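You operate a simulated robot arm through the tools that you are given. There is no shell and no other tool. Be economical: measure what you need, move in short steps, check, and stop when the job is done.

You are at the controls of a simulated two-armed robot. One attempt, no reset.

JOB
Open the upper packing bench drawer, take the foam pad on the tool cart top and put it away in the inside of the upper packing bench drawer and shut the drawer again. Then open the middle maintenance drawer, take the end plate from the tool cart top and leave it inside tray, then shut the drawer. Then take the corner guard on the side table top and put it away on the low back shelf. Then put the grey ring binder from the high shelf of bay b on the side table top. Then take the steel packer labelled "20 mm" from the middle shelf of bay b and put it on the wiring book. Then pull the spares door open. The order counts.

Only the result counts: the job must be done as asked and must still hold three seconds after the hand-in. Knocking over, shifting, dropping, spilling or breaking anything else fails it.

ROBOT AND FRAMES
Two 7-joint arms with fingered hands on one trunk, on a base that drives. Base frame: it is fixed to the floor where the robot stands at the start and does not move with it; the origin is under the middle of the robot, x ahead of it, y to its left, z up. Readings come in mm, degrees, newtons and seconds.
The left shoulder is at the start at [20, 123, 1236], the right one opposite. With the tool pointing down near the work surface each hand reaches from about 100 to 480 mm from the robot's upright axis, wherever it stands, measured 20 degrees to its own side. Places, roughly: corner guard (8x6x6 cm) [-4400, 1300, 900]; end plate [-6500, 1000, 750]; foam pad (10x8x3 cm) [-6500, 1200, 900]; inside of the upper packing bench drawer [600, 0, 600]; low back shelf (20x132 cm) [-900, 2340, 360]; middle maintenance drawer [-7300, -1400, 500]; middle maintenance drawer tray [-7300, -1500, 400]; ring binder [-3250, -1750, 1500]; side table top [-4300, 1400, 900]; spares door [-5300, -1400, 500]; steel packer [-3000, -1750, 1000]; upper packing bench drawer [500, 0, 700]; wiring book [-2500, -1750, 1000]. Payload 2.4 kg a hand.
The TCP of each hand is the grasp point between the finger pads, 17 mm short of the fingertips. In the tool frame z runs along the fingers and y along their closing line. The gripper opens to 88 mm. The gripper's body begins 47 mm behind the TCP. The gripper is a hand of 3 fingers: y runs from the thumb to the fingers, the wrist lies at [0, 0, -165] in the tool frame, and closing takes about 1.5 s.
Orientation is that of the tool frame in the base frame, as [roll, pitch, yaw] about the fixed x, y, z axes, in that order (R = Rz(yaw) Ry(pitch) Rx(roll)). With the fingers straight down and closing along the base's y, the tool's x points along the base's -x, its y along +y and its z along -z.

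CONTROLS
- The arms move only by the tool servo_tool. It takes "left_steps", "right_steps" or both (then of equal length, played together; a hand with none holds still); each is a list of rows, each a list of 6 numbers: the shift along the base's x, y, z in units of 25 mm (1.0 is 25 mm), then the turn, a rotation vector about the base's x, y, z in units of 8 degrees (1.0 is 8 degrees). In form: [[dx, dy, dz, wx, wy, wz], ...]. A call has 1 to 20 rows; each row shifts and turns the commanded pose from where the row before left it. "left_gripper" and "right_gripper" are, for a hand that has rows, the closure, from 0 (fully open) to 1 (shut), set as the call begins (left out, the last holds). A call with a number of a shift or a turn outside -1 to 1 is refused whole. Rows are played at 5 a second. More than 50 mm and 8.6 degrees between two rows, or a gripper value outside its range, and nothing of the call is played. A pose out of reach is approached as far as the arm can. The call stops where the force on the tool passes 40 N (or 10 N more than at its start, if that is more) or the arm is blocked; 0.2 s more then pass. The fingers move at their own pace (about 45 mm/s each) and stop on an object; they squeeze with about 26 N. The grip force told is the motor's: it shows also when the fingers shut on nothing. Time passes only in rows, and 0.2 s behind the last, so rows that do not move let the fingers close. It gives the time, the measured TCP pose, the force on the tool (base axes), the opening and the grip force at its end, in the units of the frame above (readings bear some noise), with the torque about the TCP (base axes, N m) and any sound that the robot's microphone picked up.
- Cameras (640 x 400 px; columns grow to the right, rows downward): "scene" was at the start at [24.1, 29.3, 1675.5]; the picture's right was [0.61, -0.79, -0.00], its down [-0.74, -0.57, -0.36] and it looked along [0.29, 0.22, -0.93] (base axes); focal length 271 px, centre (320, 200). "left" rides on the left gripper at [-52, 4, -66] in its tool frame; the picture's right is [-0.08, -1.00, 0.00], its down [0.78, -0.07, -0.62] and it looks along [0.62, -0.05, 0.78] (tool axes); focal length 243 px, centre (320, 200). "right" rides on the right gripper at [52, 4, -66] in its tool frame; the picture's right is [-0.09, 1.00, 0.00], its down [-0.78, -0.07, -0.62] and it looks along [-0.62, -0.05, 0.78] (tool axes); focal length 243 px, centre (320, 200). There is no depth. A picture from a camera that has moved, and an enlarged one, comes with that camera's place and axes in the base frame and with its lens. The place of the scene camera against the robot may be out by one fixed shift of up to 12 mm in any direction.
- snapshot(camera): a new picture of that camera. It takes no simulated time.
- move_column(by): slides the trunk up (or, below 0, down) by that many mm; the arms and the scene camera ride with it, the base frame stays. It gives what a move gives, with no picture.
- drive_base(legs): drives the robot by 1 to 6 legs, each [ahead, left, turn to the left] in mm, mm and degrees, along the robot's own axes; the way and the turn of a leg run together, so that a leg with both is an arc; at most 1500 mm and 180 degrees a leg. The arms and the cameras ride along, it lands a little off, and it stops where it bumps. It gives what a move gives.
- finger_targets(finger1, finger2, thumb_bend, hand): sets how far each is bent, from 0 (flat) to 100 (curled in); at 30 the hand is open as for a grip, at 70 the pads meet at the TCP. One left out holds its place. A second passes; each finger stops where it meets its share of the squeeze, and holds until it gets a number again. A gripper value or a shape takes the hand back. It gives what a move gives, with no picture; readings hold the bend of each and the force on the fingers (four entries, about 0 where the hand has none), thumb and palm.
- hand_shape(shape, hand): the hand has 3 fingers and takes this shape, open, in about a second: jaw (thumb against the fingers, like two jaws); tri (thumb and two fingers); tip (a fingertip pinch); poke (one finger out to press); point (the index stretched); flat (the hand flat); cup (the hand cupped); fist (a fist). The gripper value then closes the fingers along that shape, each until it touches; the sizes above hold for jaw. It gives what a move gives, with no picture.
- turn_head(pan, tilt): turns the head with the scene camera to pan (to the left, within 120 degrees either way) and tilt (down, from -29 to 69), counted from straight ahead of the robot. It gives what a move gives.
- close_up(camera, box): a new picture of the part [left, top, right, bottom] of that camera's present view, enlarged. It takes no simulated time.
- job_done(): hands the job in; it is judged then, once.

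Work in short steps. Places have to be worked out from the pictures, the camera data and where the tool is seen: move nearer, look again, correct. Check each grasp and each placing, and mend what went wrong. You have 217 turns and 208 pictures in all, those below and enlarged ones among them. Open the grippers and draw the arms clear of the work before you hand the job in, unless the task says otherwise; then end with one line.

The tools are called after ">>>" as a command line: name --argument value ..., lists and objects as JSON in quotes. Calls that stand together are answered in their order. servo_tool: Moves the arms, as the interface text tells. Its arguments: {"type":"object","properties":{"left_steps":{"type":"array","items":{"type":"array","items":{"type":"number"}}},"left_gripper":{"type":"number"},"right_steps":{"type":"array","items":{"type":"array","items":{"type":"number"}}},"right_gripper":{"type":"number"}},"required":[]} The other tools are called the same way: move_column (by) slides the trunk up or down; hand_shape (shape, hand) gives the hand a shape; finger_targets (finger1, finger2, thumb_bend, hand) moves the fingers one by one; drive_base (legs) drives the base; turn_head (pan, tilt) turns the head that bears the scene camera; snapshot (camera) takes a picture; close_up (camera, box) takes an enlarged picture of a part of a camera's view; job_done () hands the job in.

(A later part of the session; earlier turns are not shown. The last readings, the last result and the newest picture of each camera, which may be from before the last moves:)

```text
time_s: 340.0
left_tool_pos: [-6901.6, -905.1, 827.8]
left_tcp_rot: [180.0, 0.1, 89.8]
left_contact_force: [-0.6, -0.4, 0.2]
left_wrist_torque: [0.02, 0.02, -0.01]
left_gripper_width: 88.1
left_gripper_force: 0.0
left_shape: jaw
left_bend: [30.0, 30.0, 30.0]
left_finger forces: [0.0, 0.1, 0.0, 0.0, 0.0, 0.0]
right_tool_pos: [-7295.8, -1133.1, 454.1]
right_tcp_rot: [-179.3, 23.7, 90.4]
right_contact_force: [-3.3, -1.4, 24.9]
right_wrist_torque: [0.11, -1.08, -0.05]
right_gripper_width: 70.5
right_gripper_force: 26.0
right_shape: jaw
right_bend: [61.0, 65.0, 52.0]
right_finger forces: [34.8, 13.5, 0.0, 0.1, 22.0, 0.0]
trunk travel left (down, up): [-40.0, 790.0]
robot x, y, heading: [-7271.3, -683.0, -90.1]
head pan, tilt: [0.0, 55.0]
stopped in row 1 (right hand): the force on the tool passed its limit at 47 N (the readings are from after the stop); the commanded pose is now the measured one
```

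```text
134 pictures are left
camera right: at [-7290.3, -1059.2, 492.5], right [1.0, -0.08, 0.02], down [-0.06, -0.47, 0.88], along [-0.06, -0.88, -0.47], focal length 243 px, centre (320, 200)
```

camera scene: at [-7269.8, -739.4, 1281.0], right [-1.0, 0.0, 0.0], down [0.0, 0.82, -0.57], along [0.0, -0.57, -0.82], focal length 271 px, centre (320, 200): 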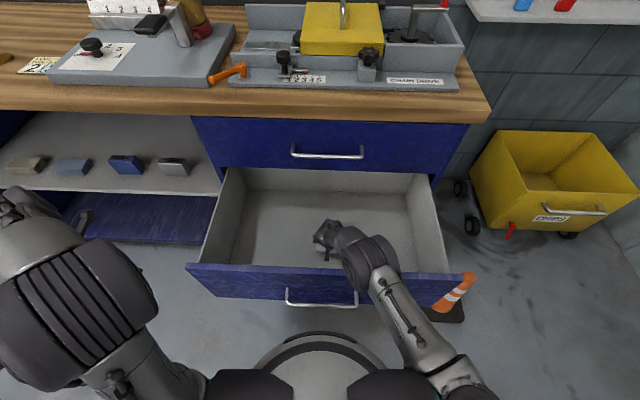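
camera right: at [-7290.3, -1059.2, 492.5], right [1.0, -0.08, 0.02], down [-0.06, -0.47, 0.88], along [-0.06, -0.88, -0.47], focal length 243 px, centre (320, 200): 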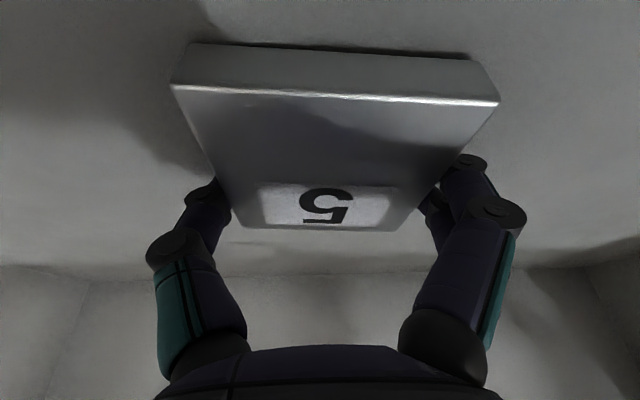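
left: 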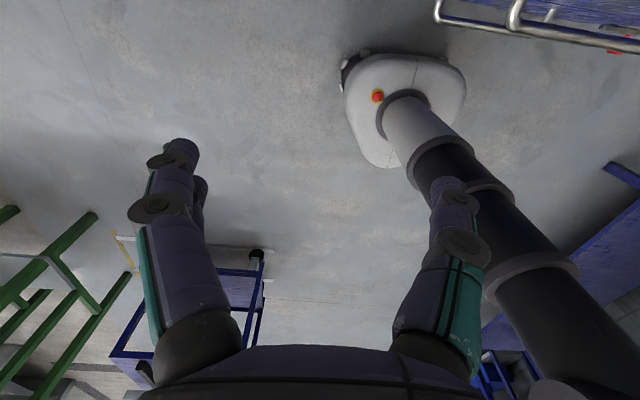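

Contact with the drawer floor. I open the hand and lift straight up.

>>> servo_tool --right_steps '[[0, 0, 0.1, 0, 0, 0], [0, 0, 0, 0, 0, 0], [0, 0, 0, 0, 0, 0], [0, 0, 0, 0, 0, 0], [0, 0, 0, 0, 0, 0], [0, 0, 0, 0, 0, 0]]' --right_gripper 0

>>> move_column --by 400

>>> snapshot --camera "right"

>>> snapshot --camera "scene"

```text
time_s: 341.4
left_tool_pos: [-6902.9, -902.5, 828.5]
left_tcp_rot: [179.9, 0.2, 89.8]
left_contact_force: [-0.1, 0.7, 0.4]
left_wrist_torque: [-0.01, 0.02, -0.03]
left_gripper_width: 87.9
left_gripper_force: 0.2
left_shape: jaw
left_bend: [30.0, 30.0, 30.0]
left_finger forces: [0.0, 0.1, 0.1, 0.0, 0.0, 0.0]
right_tool_pos: [-7294.5, -1129.7, 453.6]
right_tcp_rot: [-179.3, 23.4, 90.4]
right_contact_force: [-12.0, -0.3, 35.7]
right_wrist_torque: [0.08, -1.36, 0.0]
right_gripper_width: 86.0
right_gripper_force: 0.2
right_shape: jaw
right_bend: [47.0, 30.0, 30.0]
right_finger forces: [36.7, 0.0, 0.0, 0.0, 0.1, 0.0]
trunk travel left (down, up): [-40.0, 790.0]
robot x, y, heading: [-7271.3, -680.4, -90.2]
head pan, tilt: [0.0, 55.0]
```

```text
time_s: 345.2
left_tool_pos: [-6901.9, -904.3, 1227.5]
left_tcp_rot: [180.0, 0.1, 89.8]
left_contact_force: [-0.4, -0.1, 0.5]
left_wrist_torque: [-0.02, -0.01, -0.02]
left_gripper_width: 88.1
left_gripper_force: 0.1
left_shape: jaw
left_bend: [30.0, 30.0, 30.0]
left_finger forces: [0.0, 0.0, 0.0, 0.2, 0.0, 0.1]
right_tool_pos: [-7295.1, -1131.4, 853.8]
right_tcp_rot: [-179.2, 23.0, 90.5]
right_contact_force: [-0.3, -0.2, -0.5]
right_wrist_torque: [0.01, -0.01, 0.01]
right_gripper_width: 87.9
right_gripper_force: 0.1
right_shape: jaw
right_bend: [30.0, 30.0, 30.0]
right_finger forces: [0.0, 0.0, 0.0, 0.1, 0.0, 0.0]
trunk travel left (down, up): [-440.0, 390.0]
robot x, y, heading: [-7271.7, -680.8, -90.3]
head pan, tilt: [0.0, 55.0]
```

```text
133 pictures are left
camera right: at [-7290.4, -1057.6, 892.7], right [1.0, -0.07, 0.02], down [-0.05, -0.47, 0.88], along [-0.06, -0.88, -0.48], focal length 243 px, centre (320, 200)
```

right: 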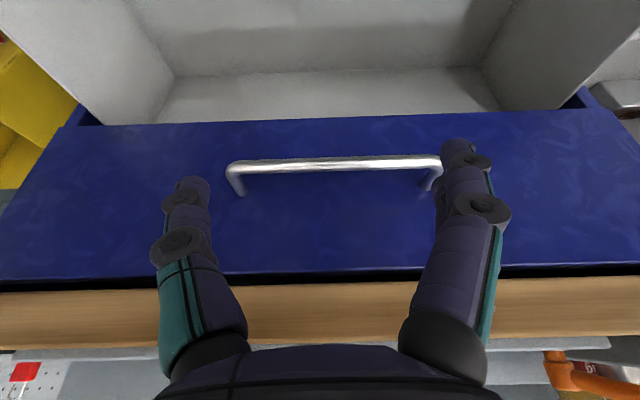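

```text
132 pictures are left
camera scene: at [-7269.8, -739.4, 1680.9], right [-1.0, 0.0, 0.0], down [0.0, 0.82, -0.57], along [0.0, -0.57, -0.82], focal length 271 px, centre (320, 200)
```

scene: 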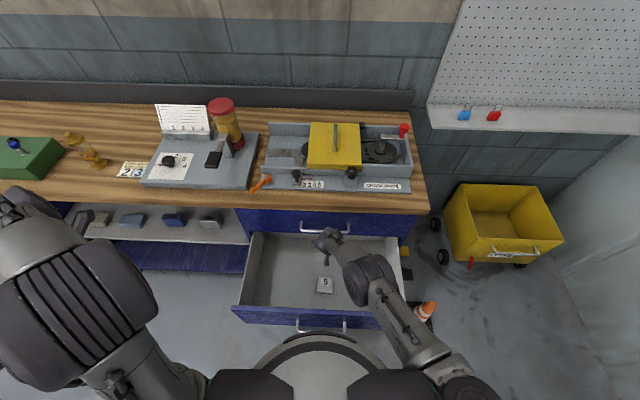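

End plate "5" lies in the drawer. I back off, point the closed hand forward below the handle's height, and push the drawer shut.

>>> drive_base --legs '[[-430, 0, 0]]'

>>> move_column --by -345

>>> servo_tool --right_steps '[[0, 0, 0, -1, 0, 0], [0, 0, 0, -1, 0, 0], [0, 0, 0, -1, 0, 0], [0, 0, 0, -1, 0, 0], [0, 0, 0, -1, 0, 0], [0, 0, 0, -1, 0, 0], [0, 0, 0, -1, 0, 0], [0, 0, 0, -1, 0, 0], [0, 0, 0, -0.3, 0, 0]]' --right_gripper 1

>>> snapshot --camera "right"

```text
time_s: 347.9
left_tool_pos: [-6900.7, -471.8, 1227.8]
left_tcp_rot: [-180.0, 0.0, 89.7]
left_contact_force: [0.2, 0.4, 0.3]
left_wrist_torque: [0.03, 0.01, -0.02]
left_gripper_width: 87.8
left_gripper_force: 0.0
left_shape: jaw
left_bend: [30.0, 30.0, 30.0]
left_finger forces: [0.1, 0.0, 0.1, 0.0, 0.0, 0.0]
right_tool_pos: [-7294.9, -697.2, 852.9]
right_tcp_rot: [-179.2, 23.2, 90.2]
right_contact_force: [0.8, 0.4, -0.4]
right_wrist_torque: [0.0, -0.03, -0.01]
right_gripper_width: 88.1
right_gripper_force: 0.1
right_shape: jaw
right_bend: [30.0, 30.0, 30.0]
right_finger forces: [0.0, 0.1, 0.0, 0.1, 0.0, 0.1]
trunk travel left (down, up): [-440.0, 390.0]
robot x, y, heading: [-7268.8, -245.9, -90.4]
head pan, tilt: [0.0, 55.0]
```

```text
time_s: 351.2
left_tool_pos: [-6900.0, -472.7, 882.6]
left_tcp_rot: [179.9, 0.0, 89.6]
left_contact_force: [0.7, 0.3, 0.4]
left_wrist_torque: [0.0, 0.06, -0.01]
left_gripper_width: 87.8
left_gripper_force: 0.0
left_shape: jaw
left_bend: [30.0, 30.0, 30.0]
left_finger forces: [0.0, 0.0, 0.1, 0.1, 0.1, 0.0]
right_tool_pos: [-7293.4, -698.4, 508.3]
right_tcp_rot: [-179.2, 23.0, 90.4]
right_contact_force: [-0.1, -0.2, 1.1]
right_wrist_torque: [-0.01, -0.02, 0.01]
right_gripper_width: 88.0
right_gripper_force: 0.1
right_shape: jaw
right_bend: [30.0, 30.0, 30.0]
right_finger forces: [0.1, 0.0, 0.1, 0.0, 0.1, 0.0]
trunk travel left (down, up): [-95.0, 735.0]
robot x, y, heading: [-7270.8, -249.9, -90.4]
head pan, tilt: [0.0, 55.0]
```

```text
time_s: 353.2
left_tool_pos: [-6900.3, -473.6, 882.9]
left_tcp_rot: [-179.9, 0.1, 89.6]
left_contact_force: [-0.2, -0.3, 0.3]
left_wrist_torque: [0.02, 0.03, 0.01]
left_gripper_width: 87.8
left_gripper_force: 0.1
left_shape: jaw
left_bend: [30.0, 30.0, 30.0]
left_finger forces: [0.0, 0.0, 0.0, 0.0, 0.1, 0.0]
right_tool_pos: [-7306.7, -692.8, 515.8]
right_tcp_rot: [-174.4, 84.5, 93.1]
right_contact_force: [0.0, 0.0, 0.5]
right_wrist_torque: [0.0, -0.01, 0.0]
right_gripper_width: 0.0
right_gripper_force: 25.9
right_shape: jaw
right_bend: [68.0, 68.0, 80.0]
right_finger forces: [0.0, 0.0, 0.0, 0.0, 0.1, 0.1]
right hand out of reach, approached as far as the arm can: row 2, 8, 9
trunk travel left (down, up): [-95.0, 735.0]
robot x, y, heading: [-7264.2, -247.8, -90.1]
head pan, tilt: [0.0, 55.0]
```

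```text
131 pictures are left
camera right: at [-7299.1, -623.0, 470.3], right [1.0, -0.05, 0.07], down [-0.03, 0.55, 0.84], along [-0.08, -0.84, 0.54], focal length 243 px, centre (320, 200)
```

right: 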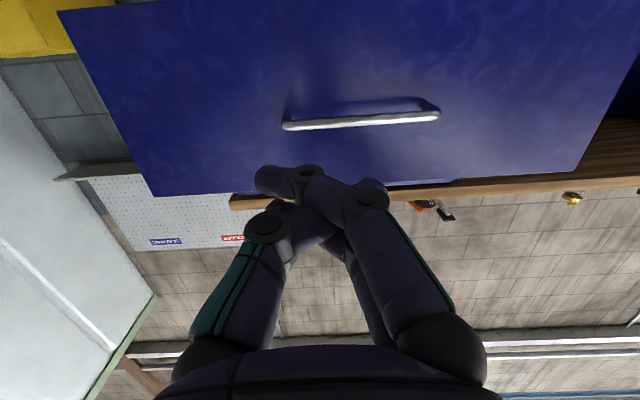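

>>> servo_tool --right_steps '[[0.2, 0.6, -0.3, 0, 0, 0], [0.2, 0.6, 0, 0, 0, 0], [0, 0.5, 0, -0.3, 0, 0]]'

>>> drive_base --legs '[[550, 0, 0]]'

>>> servo_tool --right_steps '[[0, -0.5, 0, 0, 0, 0], [0, -0.5, 0, 0, 0, 0], [0, -0.5, 0, 0, 0, 0], [0, -0.5, 0, 0, 0, 0], [0, -0.5, 0, 0, 0, 0]]'

>>> snapshot --camera "scene"

```text
time_s: 354.1
left_tool_pos: [-6900.8, -473.0, 881.8]
left_tcp_rot: [180.0, 0.0, 89.6]
left_contact_force: [-0.2, -1.0, -0.3]
left_wrist_torque: [0.03, -0.01, 0.02]
left_gripper_width: 88.0
left_gripper_force: 0.0
left_shape: jaw
left_bend: [30.0, 30.0, 30.0]
left_finger forces: [0.0, 0.1, 0.0, 0.1, 0.1, 0.0]
right_tool_pos: [-7296.6, -650.9, 509.0]
right_tcp_rot: [-172.5, 86.7, 94.8]
right_contact_force: [-0.4, -0.4, 0.5]
right_wrist_torque: [-0.01, 0.01, -0.01]
right_gripper_width: 0.0
right_gripper_force: 25.7
right_shape: jaw
right_bend: [68.0, 68.0, 80.0]
right_finger forces: [0.1, 0.1, 0.0, 0.0, 0.0, 0.0]
trunk travel left (down, up): [-95.0, 735.0]
robot x, y, heading: [-7264.3, -248.5, -90.4]
head pan, tilt: [0.0, 55.0]
```

```text
time_s: 357.2
left_tool_pos: [-6902.7, -1021.0, 882.4]
left_tcp_rot: [180.0, 0.1, 89.8]
left_contact_force: [0.8, 0.6, 0.1]
left_wrist_torque: [-0.02, -0.02, 0.03]
left_gripper_width: 88.2
left_gripper_force: 0.0
left_shape: jaw
left_bend: [30.0, 30.0, 30.0]
left_finger forces: [0.0, 0.0, 0.1, 0.0, 0.0, 0.0]
right_tool_pos: [-7299.1, -1199.9, 508.0]
right_tcp_rot: [-171.9, 86.7, 95.7]
right_contact_force: [-0.4, 0.0, -0.1]
right_wrist_torque: [-0.02, 0.02, 0.03]
right_gripper_width: 0.1
right_gripper_force: 26.2
right_shape: jaw
right_bend: [68.0, 68.0, 79.0]
right_finger forces: [0.0, 0.0, 0.0, 0.0, 0.0, 0.1]
trunk travel left (down, up): [-95.0, 735.0]
robot x, y, heading: [-7268.7, -795.3, -90.4]
head pan, tilt: [0.0, 55.0]
```

```text
time_s: 358.4
left_tool_pos: [-6902.7, -1020.9, 881.4]
left_tcp_rot: [-180.0, 0.0, 89.8]
left_contact_force: [0.3, 0.4, -0.1]
left_wrist_torque: [0.0, -0.01, -0.03]
left_gripper_width: 87.8
left_gripper_force: 0.0
left_shape: jaw
left_bend: [30.0, 30.0, 30.0]
left_finger forces: [0.0, 0.0, 0.0, 0.0, 0.0, 0.0]
right_tool_pos: [-7309.7, -1246.1, 526.1]
right_tcp_rot: [-171.7, 86.8, 95.8]
right_contact_force: [0.4, 0.5, -0.9]
right_wrist_torque: [-0.02, -0.01, 0.01]
right_gripper_width: 0.0
right_gripper_force: 26.0
right_shape: jaw
right_bend: [68.0, 68.0, 79.0]
right_finger forces: [0.1, 0.0, 0.1, 0.1, 0.1, 0.1]
right hand out of reach, approached as far as the arm can: row 2, 3, 4, 5
trunk travel left (down, up): [-95.0, 735.0]
robot x, y, heading: [-7272.0, -799.1, -90.3]
head pan, tilt: [0.0, 55.0]
```

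```text
130 pictures are left
camera scene: at [-7270.7, -855.5, 1336.0], right [-1.0, 0.0, 0.0], down [0.0, 0.82, -0.57], along [0.0, -0.57, -0.82], focal length 271 px, centre (320, 200)
```

scene: 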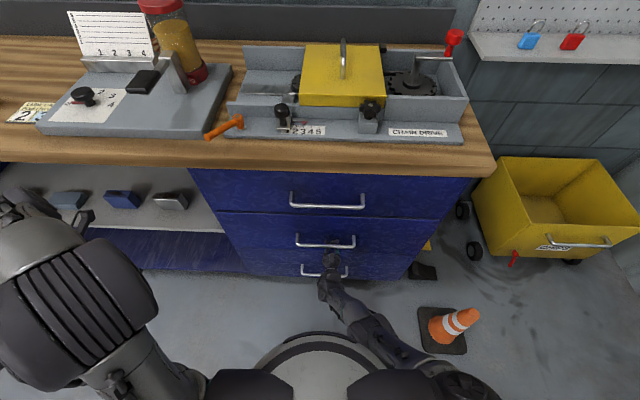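

No resistance yet; the arm is at its limit. I draw it back a little and push on with the base.

>>> servo_tool --right_steps '[[0.2, 0.7, -0.4, 0, 0, 0], [0.2, 0.7, -0.4, 0, 0, 0], [0, 0.6, 0, 0, 0, 0]]'

>>> drive_base --legs '[[60, 0, 0]]'

>>> servo_tool --right_steps '[[0, -0.4, 0, 0, 0, 0], [0, -0.4, 0, 0, 0, 0], [0, -0.4, 0, 0, 0, 0]]'

>>> snapshot --camera "right"

```text
time_s: 359.2
left_tool_pos: [-6903.3, -1021.2, 881.5]
left_tcp_rot: [-179.9, 0.1, 89.9]
left_contact_force: [0.5, -0.1, 0.5]
left_wrist_torque: [0.0, 0.0, -0.03]
left_gripper_width: 87.7
left_gripper_force: 0.0
left_shape: jaw
left_bend: [30.0, 30.0, 30.0]
left_finger forces: [0.0, 0.1, 0.1, 0.0, 0.1, 0.1]
right_tool_pos: [-7297.2, -1197.5, 499.0]
right_tcp_rot: [-171.5, 86.9, 96.1]
right_contact_force: [-0.7, -0.1, 0.4]
right_wrist_torque: [-0.01, 0.01, -0.02]
right_gripper_width: 0.0
right_gripper_force: 26.0
right_shape: jaw
right_bend: [68.0, 68.0, 79.0]
right_finger forces: [0.0, 0.0, 0.1, 0.1, 0.1, 0.0]
right hand out of reach, approached as far as the arm can: row 3
trunk travel left (down, up): [-95.0, 735.0]
robot x, y, heading: [-7270.2, -795.7, -90.3]
head pan, tilt: [0.0, 55.0]
```

```text
time_s: 360.2
left_tool_pos: [-6903.7, -1080.9, 882.0]
left_tcp_rot: [-179.9, 0.1, 89.8]
left_contact_force: [0.1, 0.5, -0.1]
left_wrist_torque: [0.01, 0.0, 0.02]
left_gripper_width: 87.9
left_gripper_force: 0.1
left_shape: jaw
left_bend: [30.0, 30.0, 30.0]
left_finger forces: [0.0, 0.0, 0.1, 0.0, 0.1, 0.0]
right_tool_pos: [-7296.8, -1257.7, 499.7]
right_tcp_rot: [-171.6, 86.8, 95.8]
right_contact_force: [1.6, 8.9, -0.3]
right_wrist_torque: [-0.05, 0.02, -0.11]
right_gripper_width: 0.1
right_gripper_force: 26.7
right_shape: jaw
right_bend: [71.0, 71.0, 80.0]
right_finger forces: [3.0, 4.3, 0.1, 0.0, 3.5, 0.0]
trunk travel left (down, up): [-95.0, 735.0]
robot x, y, heading: [-7269.1, -858.9, -90.2]
head pan, tilt: [0.0, 55.0]
```

```text
time_s: 360.7
left_tool_pos: [-6904.0, -1078.7, 882.1]
left_tcp_rot: [179.9, 0.1, 89.7]
left_contact_force: [-0.2, -0.2, -0.1]
left_wrist_torque: [0.0, 0.01, 0.01]
left_gripper_width: 87.9
left_gripper_force: 0.1
left_shape: jaw
left_bend: [30.0, 30.0, 30.0]
left_finger forces: [0.1, 0.0, 0.1, 0.0, 0.0, 0.0]
right_tool_pos: [-7298.0, -1262.3, 500.0]
right_tcp_rot: [-173.2, 86.1, 94.4]
right_contact_force: [-0.1, 22.2, 6.2]
right_wrist_torque: [-0.1, 0.1, -0.19]
right_gripper_width: 0.0
right_gripper_force: 26.1
right_shape: jaw
right_bend: [73.0, 74.0, 83.0]
right_finger forces: [7.1, 8.1, 0.1, 0.1, 6.9, 0.0]
right hand out of reach, approached as far as the arm can: row 1, 2
trunk travel left (down, up): [-95.0, 735.0]
robot x, y, heading: [-7269.2, -857.8, -90.2]
head pan, tilt: [0.0, 55.0]
stopped in row 2 (right hand): the force on the tool passed its limit at 46 N (the readings are from after the stop); the commanded pose is now the measured one
```

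```text
129 pictures are left
camera right: at [-7290.6, -1194.2, 452.8], right [1.0, -0.05, 0.08], down [-0.04, 0.57, 0.82], along [-0.08, -0.82, 0.56], focal length 243 px, centre (320, 200)
```

right: 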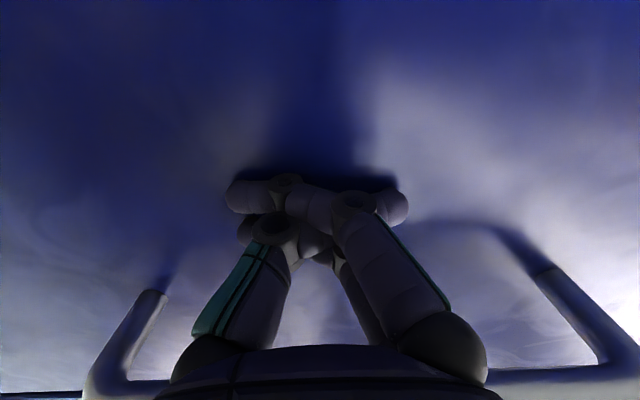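

Firm resistance at 46 N: shut. I back away and check.

>>> drive_base --legs '[[-500, 0, 0]]'

>>> move_column --by 380

>>> servo_tool --right_steps '[[0, 0.7, 0.2, 1, 0, 0], [0, 0.7, 0.2, 1, 0, 0], [0, 0.7, 0.2, 1, 0, 0], [0, 0.7, 0.2, 1, 0, 0], [0, 0.7, 0.2, 1, 0, 0], [0, 0.7, 0.2, 1, 0, 0], [0, 0.5, 0.2, 1, 0, 0], [0, 0, 0.2, 1, 0, 0], [0, 0, 0, 1, 0, 0], [0, 0, 0, 1, 0, 0], [0, 0, 0, 0.8, 0, 0]]' --right_gripper 0

>>> snapshot --camera "scene"

```text
time_s: 363.6
left_tool_pos: [-6902.2, -578.6, 883.5]
left_tcp_rot: [-179.9, 0.1, 89.7]
left_contact_force: [-0.4, 0.0, 0.3]
left_wrist_torque: [-0.02, 0.02, -0.01]
left_gripper_width: 88.0
left_gripper_force: 0.1
left_shape: jaw
left_bend: [30.0, 30.0, 30.0]
left_finger forces: [0.0, 0.0, 0.0, 0.0, 0.0, 0.1]
right_tool_pos: [-7296.3, -762.0, 499.3]
right_tcp_rot: [-173.0, 86.1, 94.5]
right_contact_force: [-1.1, -0.3, -0.7]
right_wrist_torque: [0.01, -0.01, -0.02]
right_gripper_width: 0.0
right_gripper_force: 25.5
right_shape: jaw
right_bend: [69.0, 69.0, 79.0]
right_finger forces: [0.1, 0.1, 0.1, 0.0, 0.1, 0.0]
trunk travel left (down, up): [-95.0, 735.0]
robot x, y, heading: [-7271.6, -352.7, -90.4]
head pan, tilt: [0.0, 55.0]
```

```text
time_s: 367.3
left_tool_pos: [-6900.3, -578.1, 1262.1]
left_tcp_rot: [-179.9, 0.0, 89.7]
left_contact_force: [0.1, -0.2, 0.2]
left_wrist_torque: [0.01, 0.05, 0.0]
left_gripper_width: 88.0
left_gripper_force: 0.0
left_shape: jaw
left_bend: [30.0, 30.0, 30.0]
left_finger forces: [0.0, 0.1, 0.0, 0.0, 0.0, 0.0]
right_tool_pos: [-7295.6, -761.5, 880.8]
right_tcp_rot: [-173.0, 86.1, 94.5]
right_contact_force: [0.2, -1.0, -0.1]
right_wrist_torque: [-0.01, 0.03, 0.0]
right_gripper_width: 0.0
right_gripper_force: 26.4
right_shape: jaw
right_bend: [69.0, 69.0, 79.0]
right_finger forces: [0.1, 0.0, 0.1, 0.0, 0.1, 0.1]
trunk travel left (down, up): [-475.0, 355.0]
robot x, y, heading: [-7267.1, -352.4, -90.5]
head pan, tilt: [0.0, 55.0]
```

```text
time_s: 369.7
left_tool_pos: [-6902.4, -578.6, 1263.3]
left_tcp_rot: [-180.0, 0.0, 89.7]
left_contact_force: [0.7, 0.1, 0.2]
left_wrist_torque: [0.02, 0.02, 0.0]
left_gripper_width: 87.9
left_gripper_force: 0.0
left_shape: jaw
left_bend: [30.0, 30.0, 30.0]
left_finger forces: [0.0, 0.1, 0.0, 0.1, 0.1, 0.0]
right_tool_pos: [-7312.7, -707.1, 797.3]
right_tcp_rot: [-177.1, 5.6, 90.3]
right_contact_force: [-0.5, 0.5, -0.6]
right_wrist_torque: [0.02, 0.0, 0.02]
right_gripper_width: 88.1
right_gripper_force: 0.0
right_shape: jaw
right_bend: [30.0, 30.0, 30.0]
right_finger forces: [0.0, 0.0, 0.1, 0.0, 0.0, 0.0]
right hand out of reach, approached as far as the arm can: row 1, 2, 3, 4, 5, 6, 7, 9, 10, 11
trunk travel left (down, up): [-475.0, 355.0]
robot x, y, heading: [-7267.9, -355.8, -90.7]
head pan, tilt: [0.0, 55.0]
```

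```text
128 pictures are left
camera scene: at [-7268.5, -412.2, 1716.0], right [-1.0, 0.01, 0.0], down [0.0, 0.82, -0.57], along [0.0, -0.57, -0.82], focal length 271 px, centre (320, 200)
```

scene: 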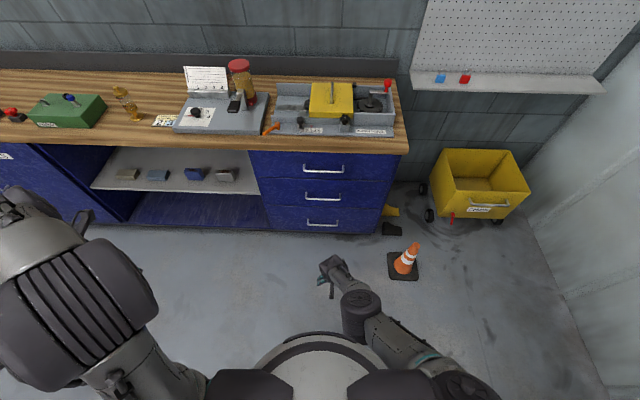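

All drawers shut. I tuck the right hand up, then drive to the left side of the side table, facing +x.

>>> servo_tool --right_steps '[[0.1, 0.3, 1, 0, 0, 0], [0.1, 0.3, 1, 0, 0, 0], [0.1, 0.3, 1, 0, 0, 0], [0.1, 0.3, 1, 0, 0, 0], [0.1, 0.3, 1, 0, 0, 0], [0.1, 0.3, 1, 0, 0, 0], [0.1, 0.3, 1, 0, 0, 0], [0, 0.3, 1, 0.7, 0, 0]]'

>>> drive_base --legs '[[0, 0, 90.6], [1500, 0, 0], [930, 0, 0], [0, 1300, 0]]'

>>> turn_head --pan 15 --tilt 45

>>> snapshot --camera "scene"

```text
time_s: 371.5
left_tool_pos: [-6901.3, -578.6, 1261.1]
left_tcp_rot: [180.0, 0.1, 89.7]
left_contact_force: [-0.2, -0.2, -0.5]
left_wrist_torque: [0.0, 0.0, 0.01]
left_gripper_width: 87.9
left_gripper_force: 0.0
left_shape: jaw
left_bend: [30.0, 30.0, 30.0]
left_finger forces: [0.0, 0.1, 0.1, 0.0, 0.1, 0.0]
right_tool_pos: [-7274.0, -690.0, 961.9]
right_tcp_rot: [-177.1, 0.1, 90.2]
right_contact_force: [-0.9, 0.6, -0.9]
right_wrist_torque: [-0.01, 0.01, 0.02]
right_gripper_width: 88.3
right_gripper_force: 0.1
right_shape: jaw
right_bend: [30.0, 30.0, 30.0]
right_finger forces: [0.0, 0.0, 0.1, 0.0, 0.0, 0.1]
right hand out of reach, approached as far as the arm can: row 1, 2, 3, 4
trunk travel left (down, up): [-475.0, 355.0]
robot x, y, heading: [-7268.9, -353.8, -90.2]
head pan, tilt: [0.0, 55.0]
```

```text
time_s: 393.4
left_tool_pos: [-4637.2, 1345.7, 1261.7]
left_tcp_rot: [-180.0, 0.1, -179.0]
left_contact_force: [-0.3, 0.2, -0.5]
left_wrist_torque: [0.01, -0.01, 0.03]
left_gripper_width: 88.1
left_gripper_force: 0.0
left_shape: jaw
left_bend: [30.0, 30.0, 30.0]
left_finger forces: [0.0, 0.0, 0.0, 0.0, 0.0, 0.0]
right_tool_pos: [-4517.0, 975.1, 962.8]
right_tcp_rot: [-176.9, 0.1, -178.4]
right_contact_force: [0.1, 0.8, -0.6]
right_wrist_torque: [-0.01, 0.0, 0.01]
right_gripper_width: 88.1
right_gripper_force: 0.0
right_shape: jaw
right_bend: [30.0, 30.0, 30.0]
right_finger forces: [0.1, 0.0, 0.0, 0.0, 0.1, 0.0]
trunk travel left (down, up): [-475.0, 355.0]
robot x, y, heading: [-4854.2, 976.1, 0.8]
head pan, tilt: [0.0, 55.0]
```

```text
time_s: 394.2
left_tool_pos: [-4636.9, 1345.7, 1262.9]
left_tcp_rot: [-180.0, 0.0, -178.9]
left_contact_force: [-0.5, -0.8, 0.4]
left_wrist_torque: [0.03, -0.01, -0.02]
left_gripper_width: 88.0
left_gripper_force: 0.1
left_shape: jaw
left_bend: [30.0, 30.0, 30.0]
left_finger forces: [0.1, 0.1, 0.0, 0.0, 0.0, 0.0]
right_tool_pos: [-4517.6, 976.2, 962.5]
right_tcp_rot: [-177.0, 0.1, -178.4]
right_contact_force: [0.6, -0.3, 0.2]
right_wrist_torque: [-0.01, 0.0, 0.01]
right_gripper_width: 88.2
right_gripper_force: 0.2
right_shape: jaw
right_bend: [30.0, 30.0, 30.0]
right_finger forces: [0.0, 0.1, 0.0, 0.0, 0.0, 0.1]
trunk travel left (down, up): [-475.0, 355.0]
robot x, y, heading: [-4847.6, 975.0, 1.0]
head pan, tilt: [15.0, 45.0]
```

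```text
127 pictures are left
camera scene: at [-4794.9, 991.5, 1729.3], right [0.27, -0.96, 0.0], down [-0.68, -0.19, -0.71], along [0.68, 0.19, -0.71], focal length 271 px, centre (320, 200)
```

scene: 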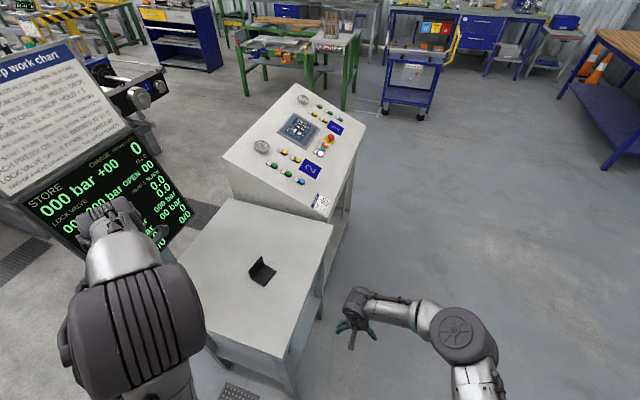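

The guard (a black L-shaped piece) is near [-4374, 1319]. I'll use the left hand: raise a little, strafe to y≈1250 and look closely.

>>> move_column --by 60

>>> drive_base --legs '[[0, 270, -0.9]]'

>>> servo_tool --left_steps '[[0.4, -0.9, -0.7, 0, 0, 0], [0.4, -0.9, -0.7, 0, 0, 0], [0.4, -0.9, -0.7, 0, 0, 0], [0.4, -0.9, -0.7, 0, 0, 0], [0.4, -0.9, -0.7, 0, 0, 0], [0.4, -0.9, -0.7, 0, 0, 0], [0.4, -0.9, -0.7, 0, 0, 0], [0.4, -0.9, -0.7, 0, 0, 0], [0, -0.9, -0.7, 0, 0, 0], [0, -0.9, -0.7, 0, 0, 0]]' --right_steps '[[-0.5, -0.8, 0, 0, 0, 0], [-0.5, -0.8, 0, 0, 0, 0], [-0.5, -0.8, 0, 0, 0, 0], [-0.5, -0.8, 0, 0, 0, 0], [-0.5, -0.8, 0, 0, 0, 0], [-0.5, -0.8, 0, 0, 0, 0], [-0.5, 0, 0, 0, 0, 0], [-0.5, 0, 0, 0, 0, 0], [0, 0, 0, 0, 0, 0], [0, 0, 0, 0, 0, 0]]'

>>> turn_head --pan 0 --tilt 60

>>> snapshot --camera "scene"

>>> snapshot --camera "left"

```text
time_s: 395.2
left_tool_pos: [-4638.6, 1345.2, 1321.3]
left_tcp_rot: [179.9, 0.1, -179.0]
left_contact_force: [-0.2, 0.0, -0.1]
left_wrist_torque: [-0.04, 0.0, 0.0]
left_gripper_width: 88.1
left_gripper_force: 0.1
left_shape: jaw
left_bend: [30.0, 30.0, 30.0]
left_finger forces: [0.1, 0.0, 0.0, 0.0, 0.1, 0.0]
right_tool_pos: [-4519.1, 976.2, 1022.6]
right_tcp_rot: [-177.2, 0.1, -178.5]
right_contact_force: [0.2, -0.2, 0.0]
right_wrist_torque: [0.0, 0.01, -0.02]
right_gripper_width: 87.9
right_gripper_force: 0.0
right_shape: jaw
right_bend: [30.0, 30.0, 30.0]
right_finger forces: [0.0, 0.0, 0.1, 0.0, 0.0, 0.1]
trunk travel left (down, up): [-535.0, 295.0]
robot x, y, heading: [-4853.0, 972.3, 0.9]
head pan, tilt: [15.0, 45.0]
```

```text
time_s: 397.1
left_tool_pos: [-4633.9, 1612.5, 1322.0]
left_tcp_rot: [-179.9, 0.0, -180.0]
left_contact_force: [-0.2, -0.7, -1.2]
left_wrist_torque: [0.0, -0.03, 0.0]
left_gripper_width: 87.8
left_gripper_force: 0.1
left_shape: jaw
left_bend: [30.0, 30.0, 30.0]
left_finger forces: [0.0, 0.1, 0.1, 0.0, 0.0, 0.0]
right_tool_pos: [-4519.0, 1242.4, 1022.6]
right_tcp_rot: [-176.9, 0.2, -179.4]
right_contact_force: [-0.1, -0.1, 0.2]
right_wrist_torque: [0.0, -0.01, 0.0]
right_gripper_width: 88.0
right_gripper_force: 0.1
right_shape: jaw
right_bend: [30.0, 30.0, 30.0]
right_finger forces: [0.1, 0.1, 0.1, 0.1, 0.0, 0.1]
trunk travel left (down, up): [-535.0, 295.0]
robot x, y, heading: [-4853.0, 1243.1, -0.0]
head pan, tilt: [15.0, 45.0]
```

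```text
time_s: 399.3
left_tool_pos: [-4552.5, 1386.2, 1146.5]
left_tcp_rot: [180.0, 0.0, -180.0]
left_contact_force: [-0.7, 0.0, 0.5]
left_wrist_torque: [-0.02, 0.0, 0.01]
left_gripper_width: 87.8
left_gripper_force: 0.0
left_shape: jaw
left_bend: [30.0, 30.0, 30.0]
left_finger forces: [0.1, 0.0, 0.1, 0.0, 0.0, 0.0]
right_tool_pos: [-4620.6, 1119.9, 1022.9]
right_tcp_rot: [-177.1, 0.1, -179.4]
right_contact_force: [-0.4, -0.2, 0.1]
right_wrist_torque: [0.01, -0.02, 0.0]
right_gripper_width: 88.0
right_gripper_force: 0.1
right_shape: jaw
right_bend: [30.0, 30.0, 30.0]
right_finger forces: [0.0, 0.0, 0.0, 0.1, 0.0, 0.0]
trunk travel left (down, up): [-535.0, 295.0]
robot x, y, heading: [-4859.1, 1246.0, -0.2]
head pan, tilt: [15.0, 45.0]
```

```text
time_s: 400.0
left_tool_pos: [-4552.8, 1388.4, 1147.7]
left_tcp_rot: [179.9, 0.0, 179.9]
left_contact_force: [-0.2, -0.6, -0.4]
left_wrist_torque: [0.02, -0.01, 0.04]
left_gripper_width: 87.9
left_gripper_force: 0.1
left_shape: jaw
left_bend: [30.0, 30.0, 30.0]
left_finger forces: [0.0, 0.1, 0.0, 0.0, 0.1, 0.1]
right_tool_pos: [-4620.6, 1120.4, 1022.1]
right_tcp_rot: [-177.1, 0.1, -179.3]
right_contact_force: [-0.2, -0.7, -0.3]
right_wrist_torque: [0.01, 0.01, -0.02]
right_gripper_width: 87.7
right_gripper_force: 0.0
right_shape: jaw
right_bend: [30.0, 30.0, 30.0]
right_finger forces: [0.0, 0.0, 0.0, 0.0, 0.1, 0.0]
trunk travel left (down, up): [-535.0, 295.0]
robot x, y, heading: [-4856.0, 1243.9, -0.0]
head pan, tilt: [0.0, 60.0]
```

```text
126 pictures are left
camera scene: at [-4808.7, 1240.6, 1770.0], right [0.0, -1.0, 0.0], down [-0.87, 0.0, -0.5], along [0.5, 0.0, -0.87], focal length 271 px, centre (320, 200)
```

scene: 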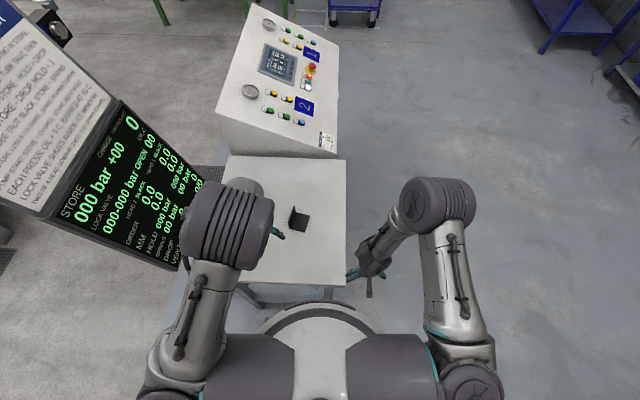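

```text
125 pictures are left
camera left: at [-4501.4, 1391.4, 1213.2], right [0.08, -1.0, 0.0], down [-0.78, -0.07, 0.62], along [-0.62, -0.05, -0.78], focal length 243 px, centre (320, 200)
```

left: 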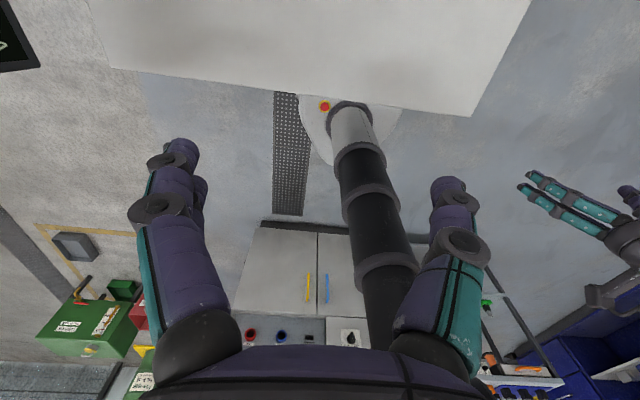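

I zoom on the guard to understand its shape, and move the base 30 mm nearer.

>>> drive_base --legs '[[30, 0, 0]]'

>>> close_up --camera "scene" --box '[270, 190, 340, 240]'

>>> servo_tool --left_steps '[[0.8, -0.4, -0.3, 0, 0, 0], [0.8, -0.4, -0.3, 0, 0, 0], [0.8, -0.4, -0.3, 0, 0, 0], [0.8, -0.4, -0.3, 0, 0, 0], [0.8, -0.4, -0.3, 0, 0, 0], [0.8, -0.4, -0.3, 0, 0, 0], [0.8, -0.4, -0.3, 0, 0, 0]]'

>>> snapshot --camera "left"

>>> snapshot --camera "scene"

```text
time_s: 400.9
left_tool_pos: [-4520.3, 1387.9, 1147.2]
left_tcp_rot: [-180.0, 0.0, -180.0]
left_contact_force: [0.0, -0.2, -1.0]
left_wrist_torque: [0.01, 0.0, 0.03]
left_gripper_width: 87.6
left_gripper_force: 0.0
left_shape: jaw
left_bend: [30.0, 30.0, 30.0]
left_finger forces: [0.0, 0.0, 0.1, 0.1, 0.1, 0.0]
right_tool_pos: [-4588.9, 1119.3, 1021.8]
right_tcp_rot: [-177.1, 0.0, -179.5]
right_contact_force: [0.3, 0.3, -0.6]
right_wrist_torque: [0.02, -0.02, -0.01]
right_gripper_width: 88.2
right_gripper_force: 0.1
right_shape: jaw
right_bend: [30.0, 30.0, 30.0]
right_finger forces: [0.1, 0.1, 0.0, 0.0, 0.0, 0.0]
trunk travel left (down, up): [-535.0, 295.0]
robot x, y, heading: [-4828.3, 1244.7, -0.0]
head pan, tilt: [0.0, 60.0]
```

```text
8.00 times, centred on (305, 215) of scene
camera zoom: at [-4776.4, 1240.5, 1769.9], right [0.0, -1.0, 0.0], down [-0.87, 0.0, -0.5], along [0.5, 0.0, -0.87], focal length 2167 px, centre (440, 80)
```

zoom: 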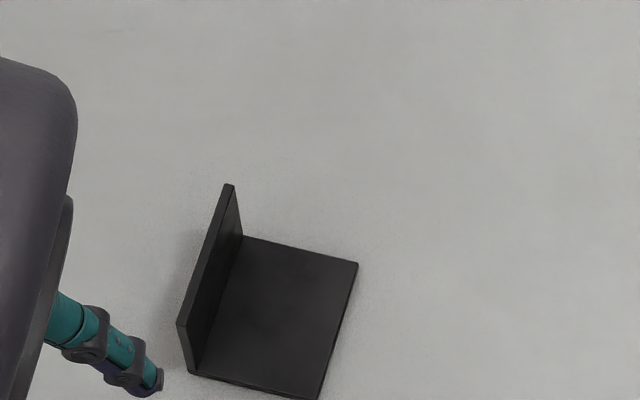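

```text
time_s: 402.5
left_tool_pos: [-4382.9, 1318.6, 1094.3]
left_tcp_rot: [179.9, 0.1, -180.0]
left_contact_force: [0.2, -0.2, -0.3]
left_wrist_torque: [-0.02, -0.05, 0.01]
left_gripper_width: 87.9
left_gripper_force: 0.0
left_shape: jaw
left_bend: [30.0, 30.0, 30.0]
left_finger forces: [0.0, 0.0, 0.1, 0.0, 0.0, 0.0]
right_tool_pos: [-4589.2, 1119.8, 1023.2]
right_tcp_rot: [-177.1, 0.1, -179.5]
right_contact_force: [-0.2, 0.5, 0.0]
right_wrist_torque: [-0.03, -0.01, 0.01]
right_gripper_width: 88.1
right_gripper_force: 0.0
right_shape: jaw
right_bend: [30.0, 30.0, 30.0]
right_finger forces: [0.0, 0.0, 0.0, 0.0, 0.0, 0.1]
trunk travel left (down, up): [-535.0, 295.0]
robot x, y, heading: [-4823.2, 1247.5, 0.0]
head pan, tilt: [0.0, 60.0]
```

```text
123 pictures are left
camera left: at [-4331.0, 1321.3, 1160.1], right [0.08, -1.0, 0.0], down [-0.78, -0.07, 0.62], along [-0.62, -0.05, -0.78], focal length 243 px, centre (320, 200)
```

left: 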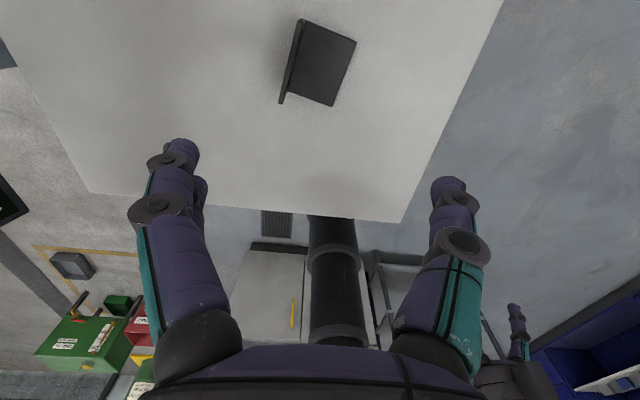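

```text
122 pictures are left
camera scene: at [-4778.0, 1240.6, 1769.9], right [0.0, -1.0, 0.0], down [-0.87, 0.0, -0.5], along [0.5, 0.0, -0.87], focal length 271 px, centre (320, 200)
```

scene: 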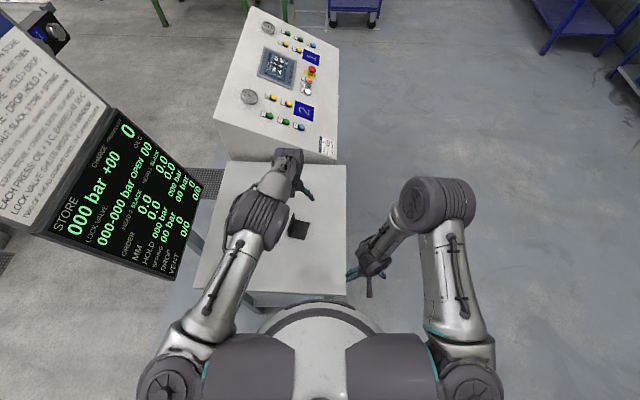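

Wall top centre ≈[-4372, 1344, 913], yawed about -14°; table z≈853. I align the left hand over the wall and lower the trunk.

>>> servo_tool --left_steps '[[0.2, 0.5, 0, 0, 0, -0.9], [0.2, 0.5, 0, 0, 0, -0.85]]'

>>> move_column --by -140

>>> snapshot --camera "left"

```text
time_s: 403.1
left_tool_pos: [-4372.0, 1343.4, 1095.0]
left_tcp_rot: [180.0, -0.1, 166.0]
left_contact_force: [0.0, 0.0, -0.3]
left_wrist_torque: [-0.02, 0.01, -0.01]
left_gripper_width: 88.0
left_gripper_force: 0.0
left_shape: jaw
left_bend: [30.0, 30.0, 30.0]
left_finger forces: [0.0, 0.0, 0.0, 0.0, 0.0, 0.1]
right_tool_pos: [-4589.3, 1121.0, 1023.6]
right_tcp_rot: [-177.1, 0.0, -179.4]
right_contact_force: [-0.2, -0.2, 0.0]
right_wrist_torque: [0.01, 0.0, 0.0]
right_gripper_width: 88.0
right_gripper_force: 0.0
right_shape: jaw
right_bend: [30.0, 30.0, 30.0]
right_finger forces: [0.0, 0.0, 0.1, 0.0, 0.0, 0.0]
trunk travel left (down, up): [-535.0, 295.0]
robot x, y, heading: [-4825.6, 1244.6, -0.1]
head pan, tilt: [0.0, 60.0]
```

```text
time_s: 404.7
left_tool_pos: [-4372.5, 1343.8, 955.1]
left_tcp_rot: [-180.0, 0.0, 166.0]
left_contact_force: [-1.1, -0.2, -0.5]
left_wrist_torque: [-0.02, -0.01, -0.02]
left_gripper_width: 87.9
left_gripper_force: 0.0
left_shape: jaw
left_bend: [30.0, 30.0, 30.0]
left_finger forces: [0.0, 0.0, 0.0, 0.0, 0.0, 0.0]
right_tool_pos: [-4590.3, 1119.9, 883.5]
right_tcp_rot: [-177.1, 0.2, -179.3]
right_contact_force: [-0.9, 0.6, 0.2]
right_wrist_torque: [0.03, -0.01, 0.0]
right_gripper_width: 88.1
right_gripper_force: 0.0
right_shape: jaw
right_bend: [30.0, 30.0, 30.0]
right_finger forces: [0.0, 0.1, 0.0, 0.1, 0.1, 0.0]
trunk travel left (down, up): [-395.0, 435.0]
robot x, y, heading: [-4827.0, 1245.3, -0.0]
head pan, tilt: [0.0, 60.0]
```

```text
121 pictures are left
camera left: at [-4321.4, 1333.8, 1020.8], right [-0.16, -0.99, 0.0], down [-0.77, 0.12, 0.62], along [-0.61, 0.1, -0.78], focal length 243 px, centre (320, 200)
```

left: 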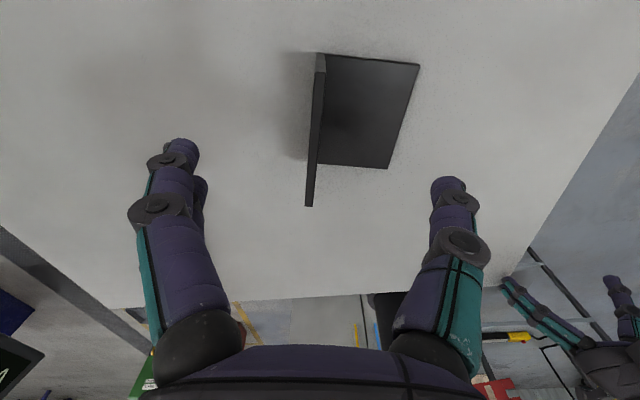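

Aligned. I descend 60 mm and close on the wall.

>>> servo_tool --left_steps '[[0.1, 0, -0.6, 0, 0, 0], [0, 0, -0.6, 0, 0, 0], [0, 0, -0.6, 0, 0, 0], [0, 0, -0.6, 0, 0, 0]]'

>>> servo_tool --left_steps '[[0, 0, 0, 0, 0, 0], [0, 0, 0, 0, 0, 0], [0, 0, 0, 0, 0, 0], [0, 0, 0, 0, 0, 0], [0, 0, 0, 0, 0, 0], [0, 0, 0, 0, 0, 0], [0, 0, 0, 0, 0, 0], [0, 0, 0, 0, 0, 0]]' --left_gripper 1

>>> snapshot --camera "left"

```text
time_s: 405.7
left_tool_pos: [-4370.0, 1342.5, 894.5]
left_tcp_rot: [180.0, 0.1, 165.9]
left_contact_force: [-0.1, 0.0, -0.3]
left_wrist_torque: [0.02, -0.02, -0.01]
left_gripper_width: 88.0
left_gripper_force: 0.0
left_shape: jaw
left_bend: [30.0, 30.0, 30.0]
left_finger forces: [0.0, 0.0, 0.1, 0.0, 0.0, 0.0]
right_tool_pos: [-4590.7, 1120.2, 882.6]
right_tcp_rot: [-177.1, 0.2, -179.3]
right_contact_force: [0.2, 0.7, 0.4]
right_wrist_torque: [-0.01, -0.03, 0.04]
right_gripper_width: 88.2
right_gripper_force: 0.1
right_shape: jaw
right_bend: [30.0, 30.0, 30.0]
right_finger forces: [0.1, 0.0, 0.0, 0.1, 0.1, 0.1]
trunk travel left (down, up): [-395.0, 435.0]
robot x, y, heading: [-4824.8, 1246.1, -0.1]
head pan, tilt: [0.0, 60.0]
```

```text
time_s: 407.5
left_tool_pos: [-4369.8, 1342.6, 894.8]
left_tcp_rot: [179.9, 0.0, 166.0]
left_contact_force: [0.0, 0.2, 0.3]
left_wrist_torque: [-0.01, 0.03, -0.04]
left_gripper_width: 0.0
left_gripper_force: 26.0
left_shape: jaw
left_bend: [70.0, 70.0, 70.0]
left_finger forces: [11.8, 11.6, 0.1, 0.0, 23.4, 0.0]
right_tool_pos: [-4591.0, 1120.9, 882.3]
right_tcp_rot: [-177.1, 0.1, -179.4]
right_contact_force: [0.3, -0.3, -0.2]
right_wrist_torque: [-0.04, 0.0, -0.03]
right_gripper_width: 87.9
right_gripper_force: 0.1
right_shape: jaw
right_bend: [30.0, 30.0, 30.0]
right_finger forces: [0.1, 0.1, 0.1, 0.0, 0.0, 0.0]
trunk travel left (down, up): [-395.0, 435.0]
robot x, y, heading: [-4822.8, 1245.8, 0.2]
head pan, tilt: [0.0, 60.0]
```

```text
120 pictures are left
camera left: at [-4319.2, 1333.7, 960.9], right [-0.16, -0.99, 0.0], down [-0.77, 0.12, 0.62], along [-0.61, 0.1, -0.78], focal length 243 px, centre (320, 200)
```

left: 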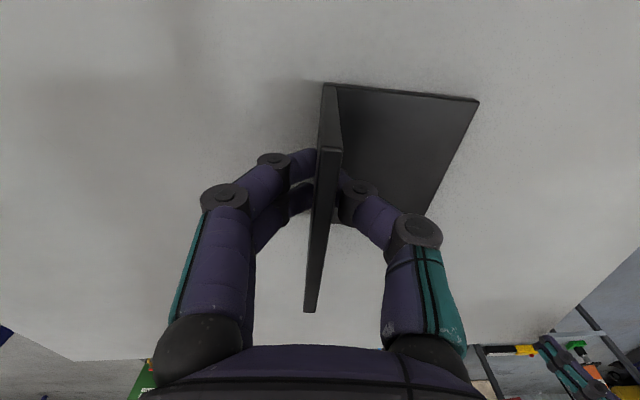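

Finger forces show the wall is pinched. I lift 40 mm and check.

>>> servo_tool --left_steps '[[0, 0, 0.4, 0, 0, 0], [0, 0, 0.4, 0, 0, 0], [0, 0, 0.4, 0, 0, 0], [0, 0, 0.4, 0, 0, 0]]'

>>> snapshot --camera "left"

```text
time_s: 408.5
left_tool_pos: [-4369.9, 1342.1, 935.2]
left_tcp_rot: [-180.0, -0.1, 166.0]
left_contact_force: [-0.2, -0.5, -0.8]
left_wrist_torque: [0.01, -0.01, 0.01]
left_gripper_width: 0.0
left_gripper_force: 25.7
left_shape: jaw
left_bend: [70.0, 70.0, 70.0]
left_finger forces: [11.7, 11.7, 0.0, 0.0, 23.3, 0.1]
right_tool_pos: [-4589.7, 1120.9, 881.9]
right_tcp_rot: [-177.1, 0.1, -179.5]
right_contact_force: [-0.7, -0.2, 0.2]
right_wrist_torque: [-0.01, 0.0, 0.0]
right_gripper_width: 87.6
right_gripper_force: 0.0
right_shape: jaw
right_bend: [30.0, 30.0, 30.0]
right_finger forces: [0.1, 0.1, 0.0, 0.1, 0.0, 0.1]
trunk travel left (down, up): [-395.0, 435.0]
robot x, y, heading: [-4825.4, 1246.5, -0.0]
head pan, tilt: [0.0, 60.0]
```

```text
119 pictures are left
camera left: at [-4319.3, 1333.9, 1001.0], right [-0.16, -0.99, 0.0], down [-0.77, 0.12, 0.62], along [-0.61, 0.1, -0.78], focal length 243 px, centre (320, 200)
```

left: 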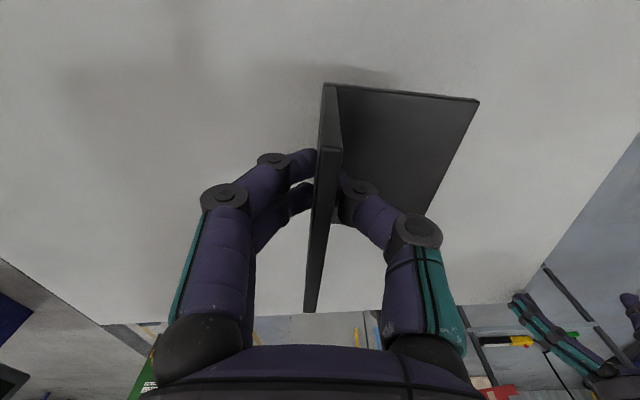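

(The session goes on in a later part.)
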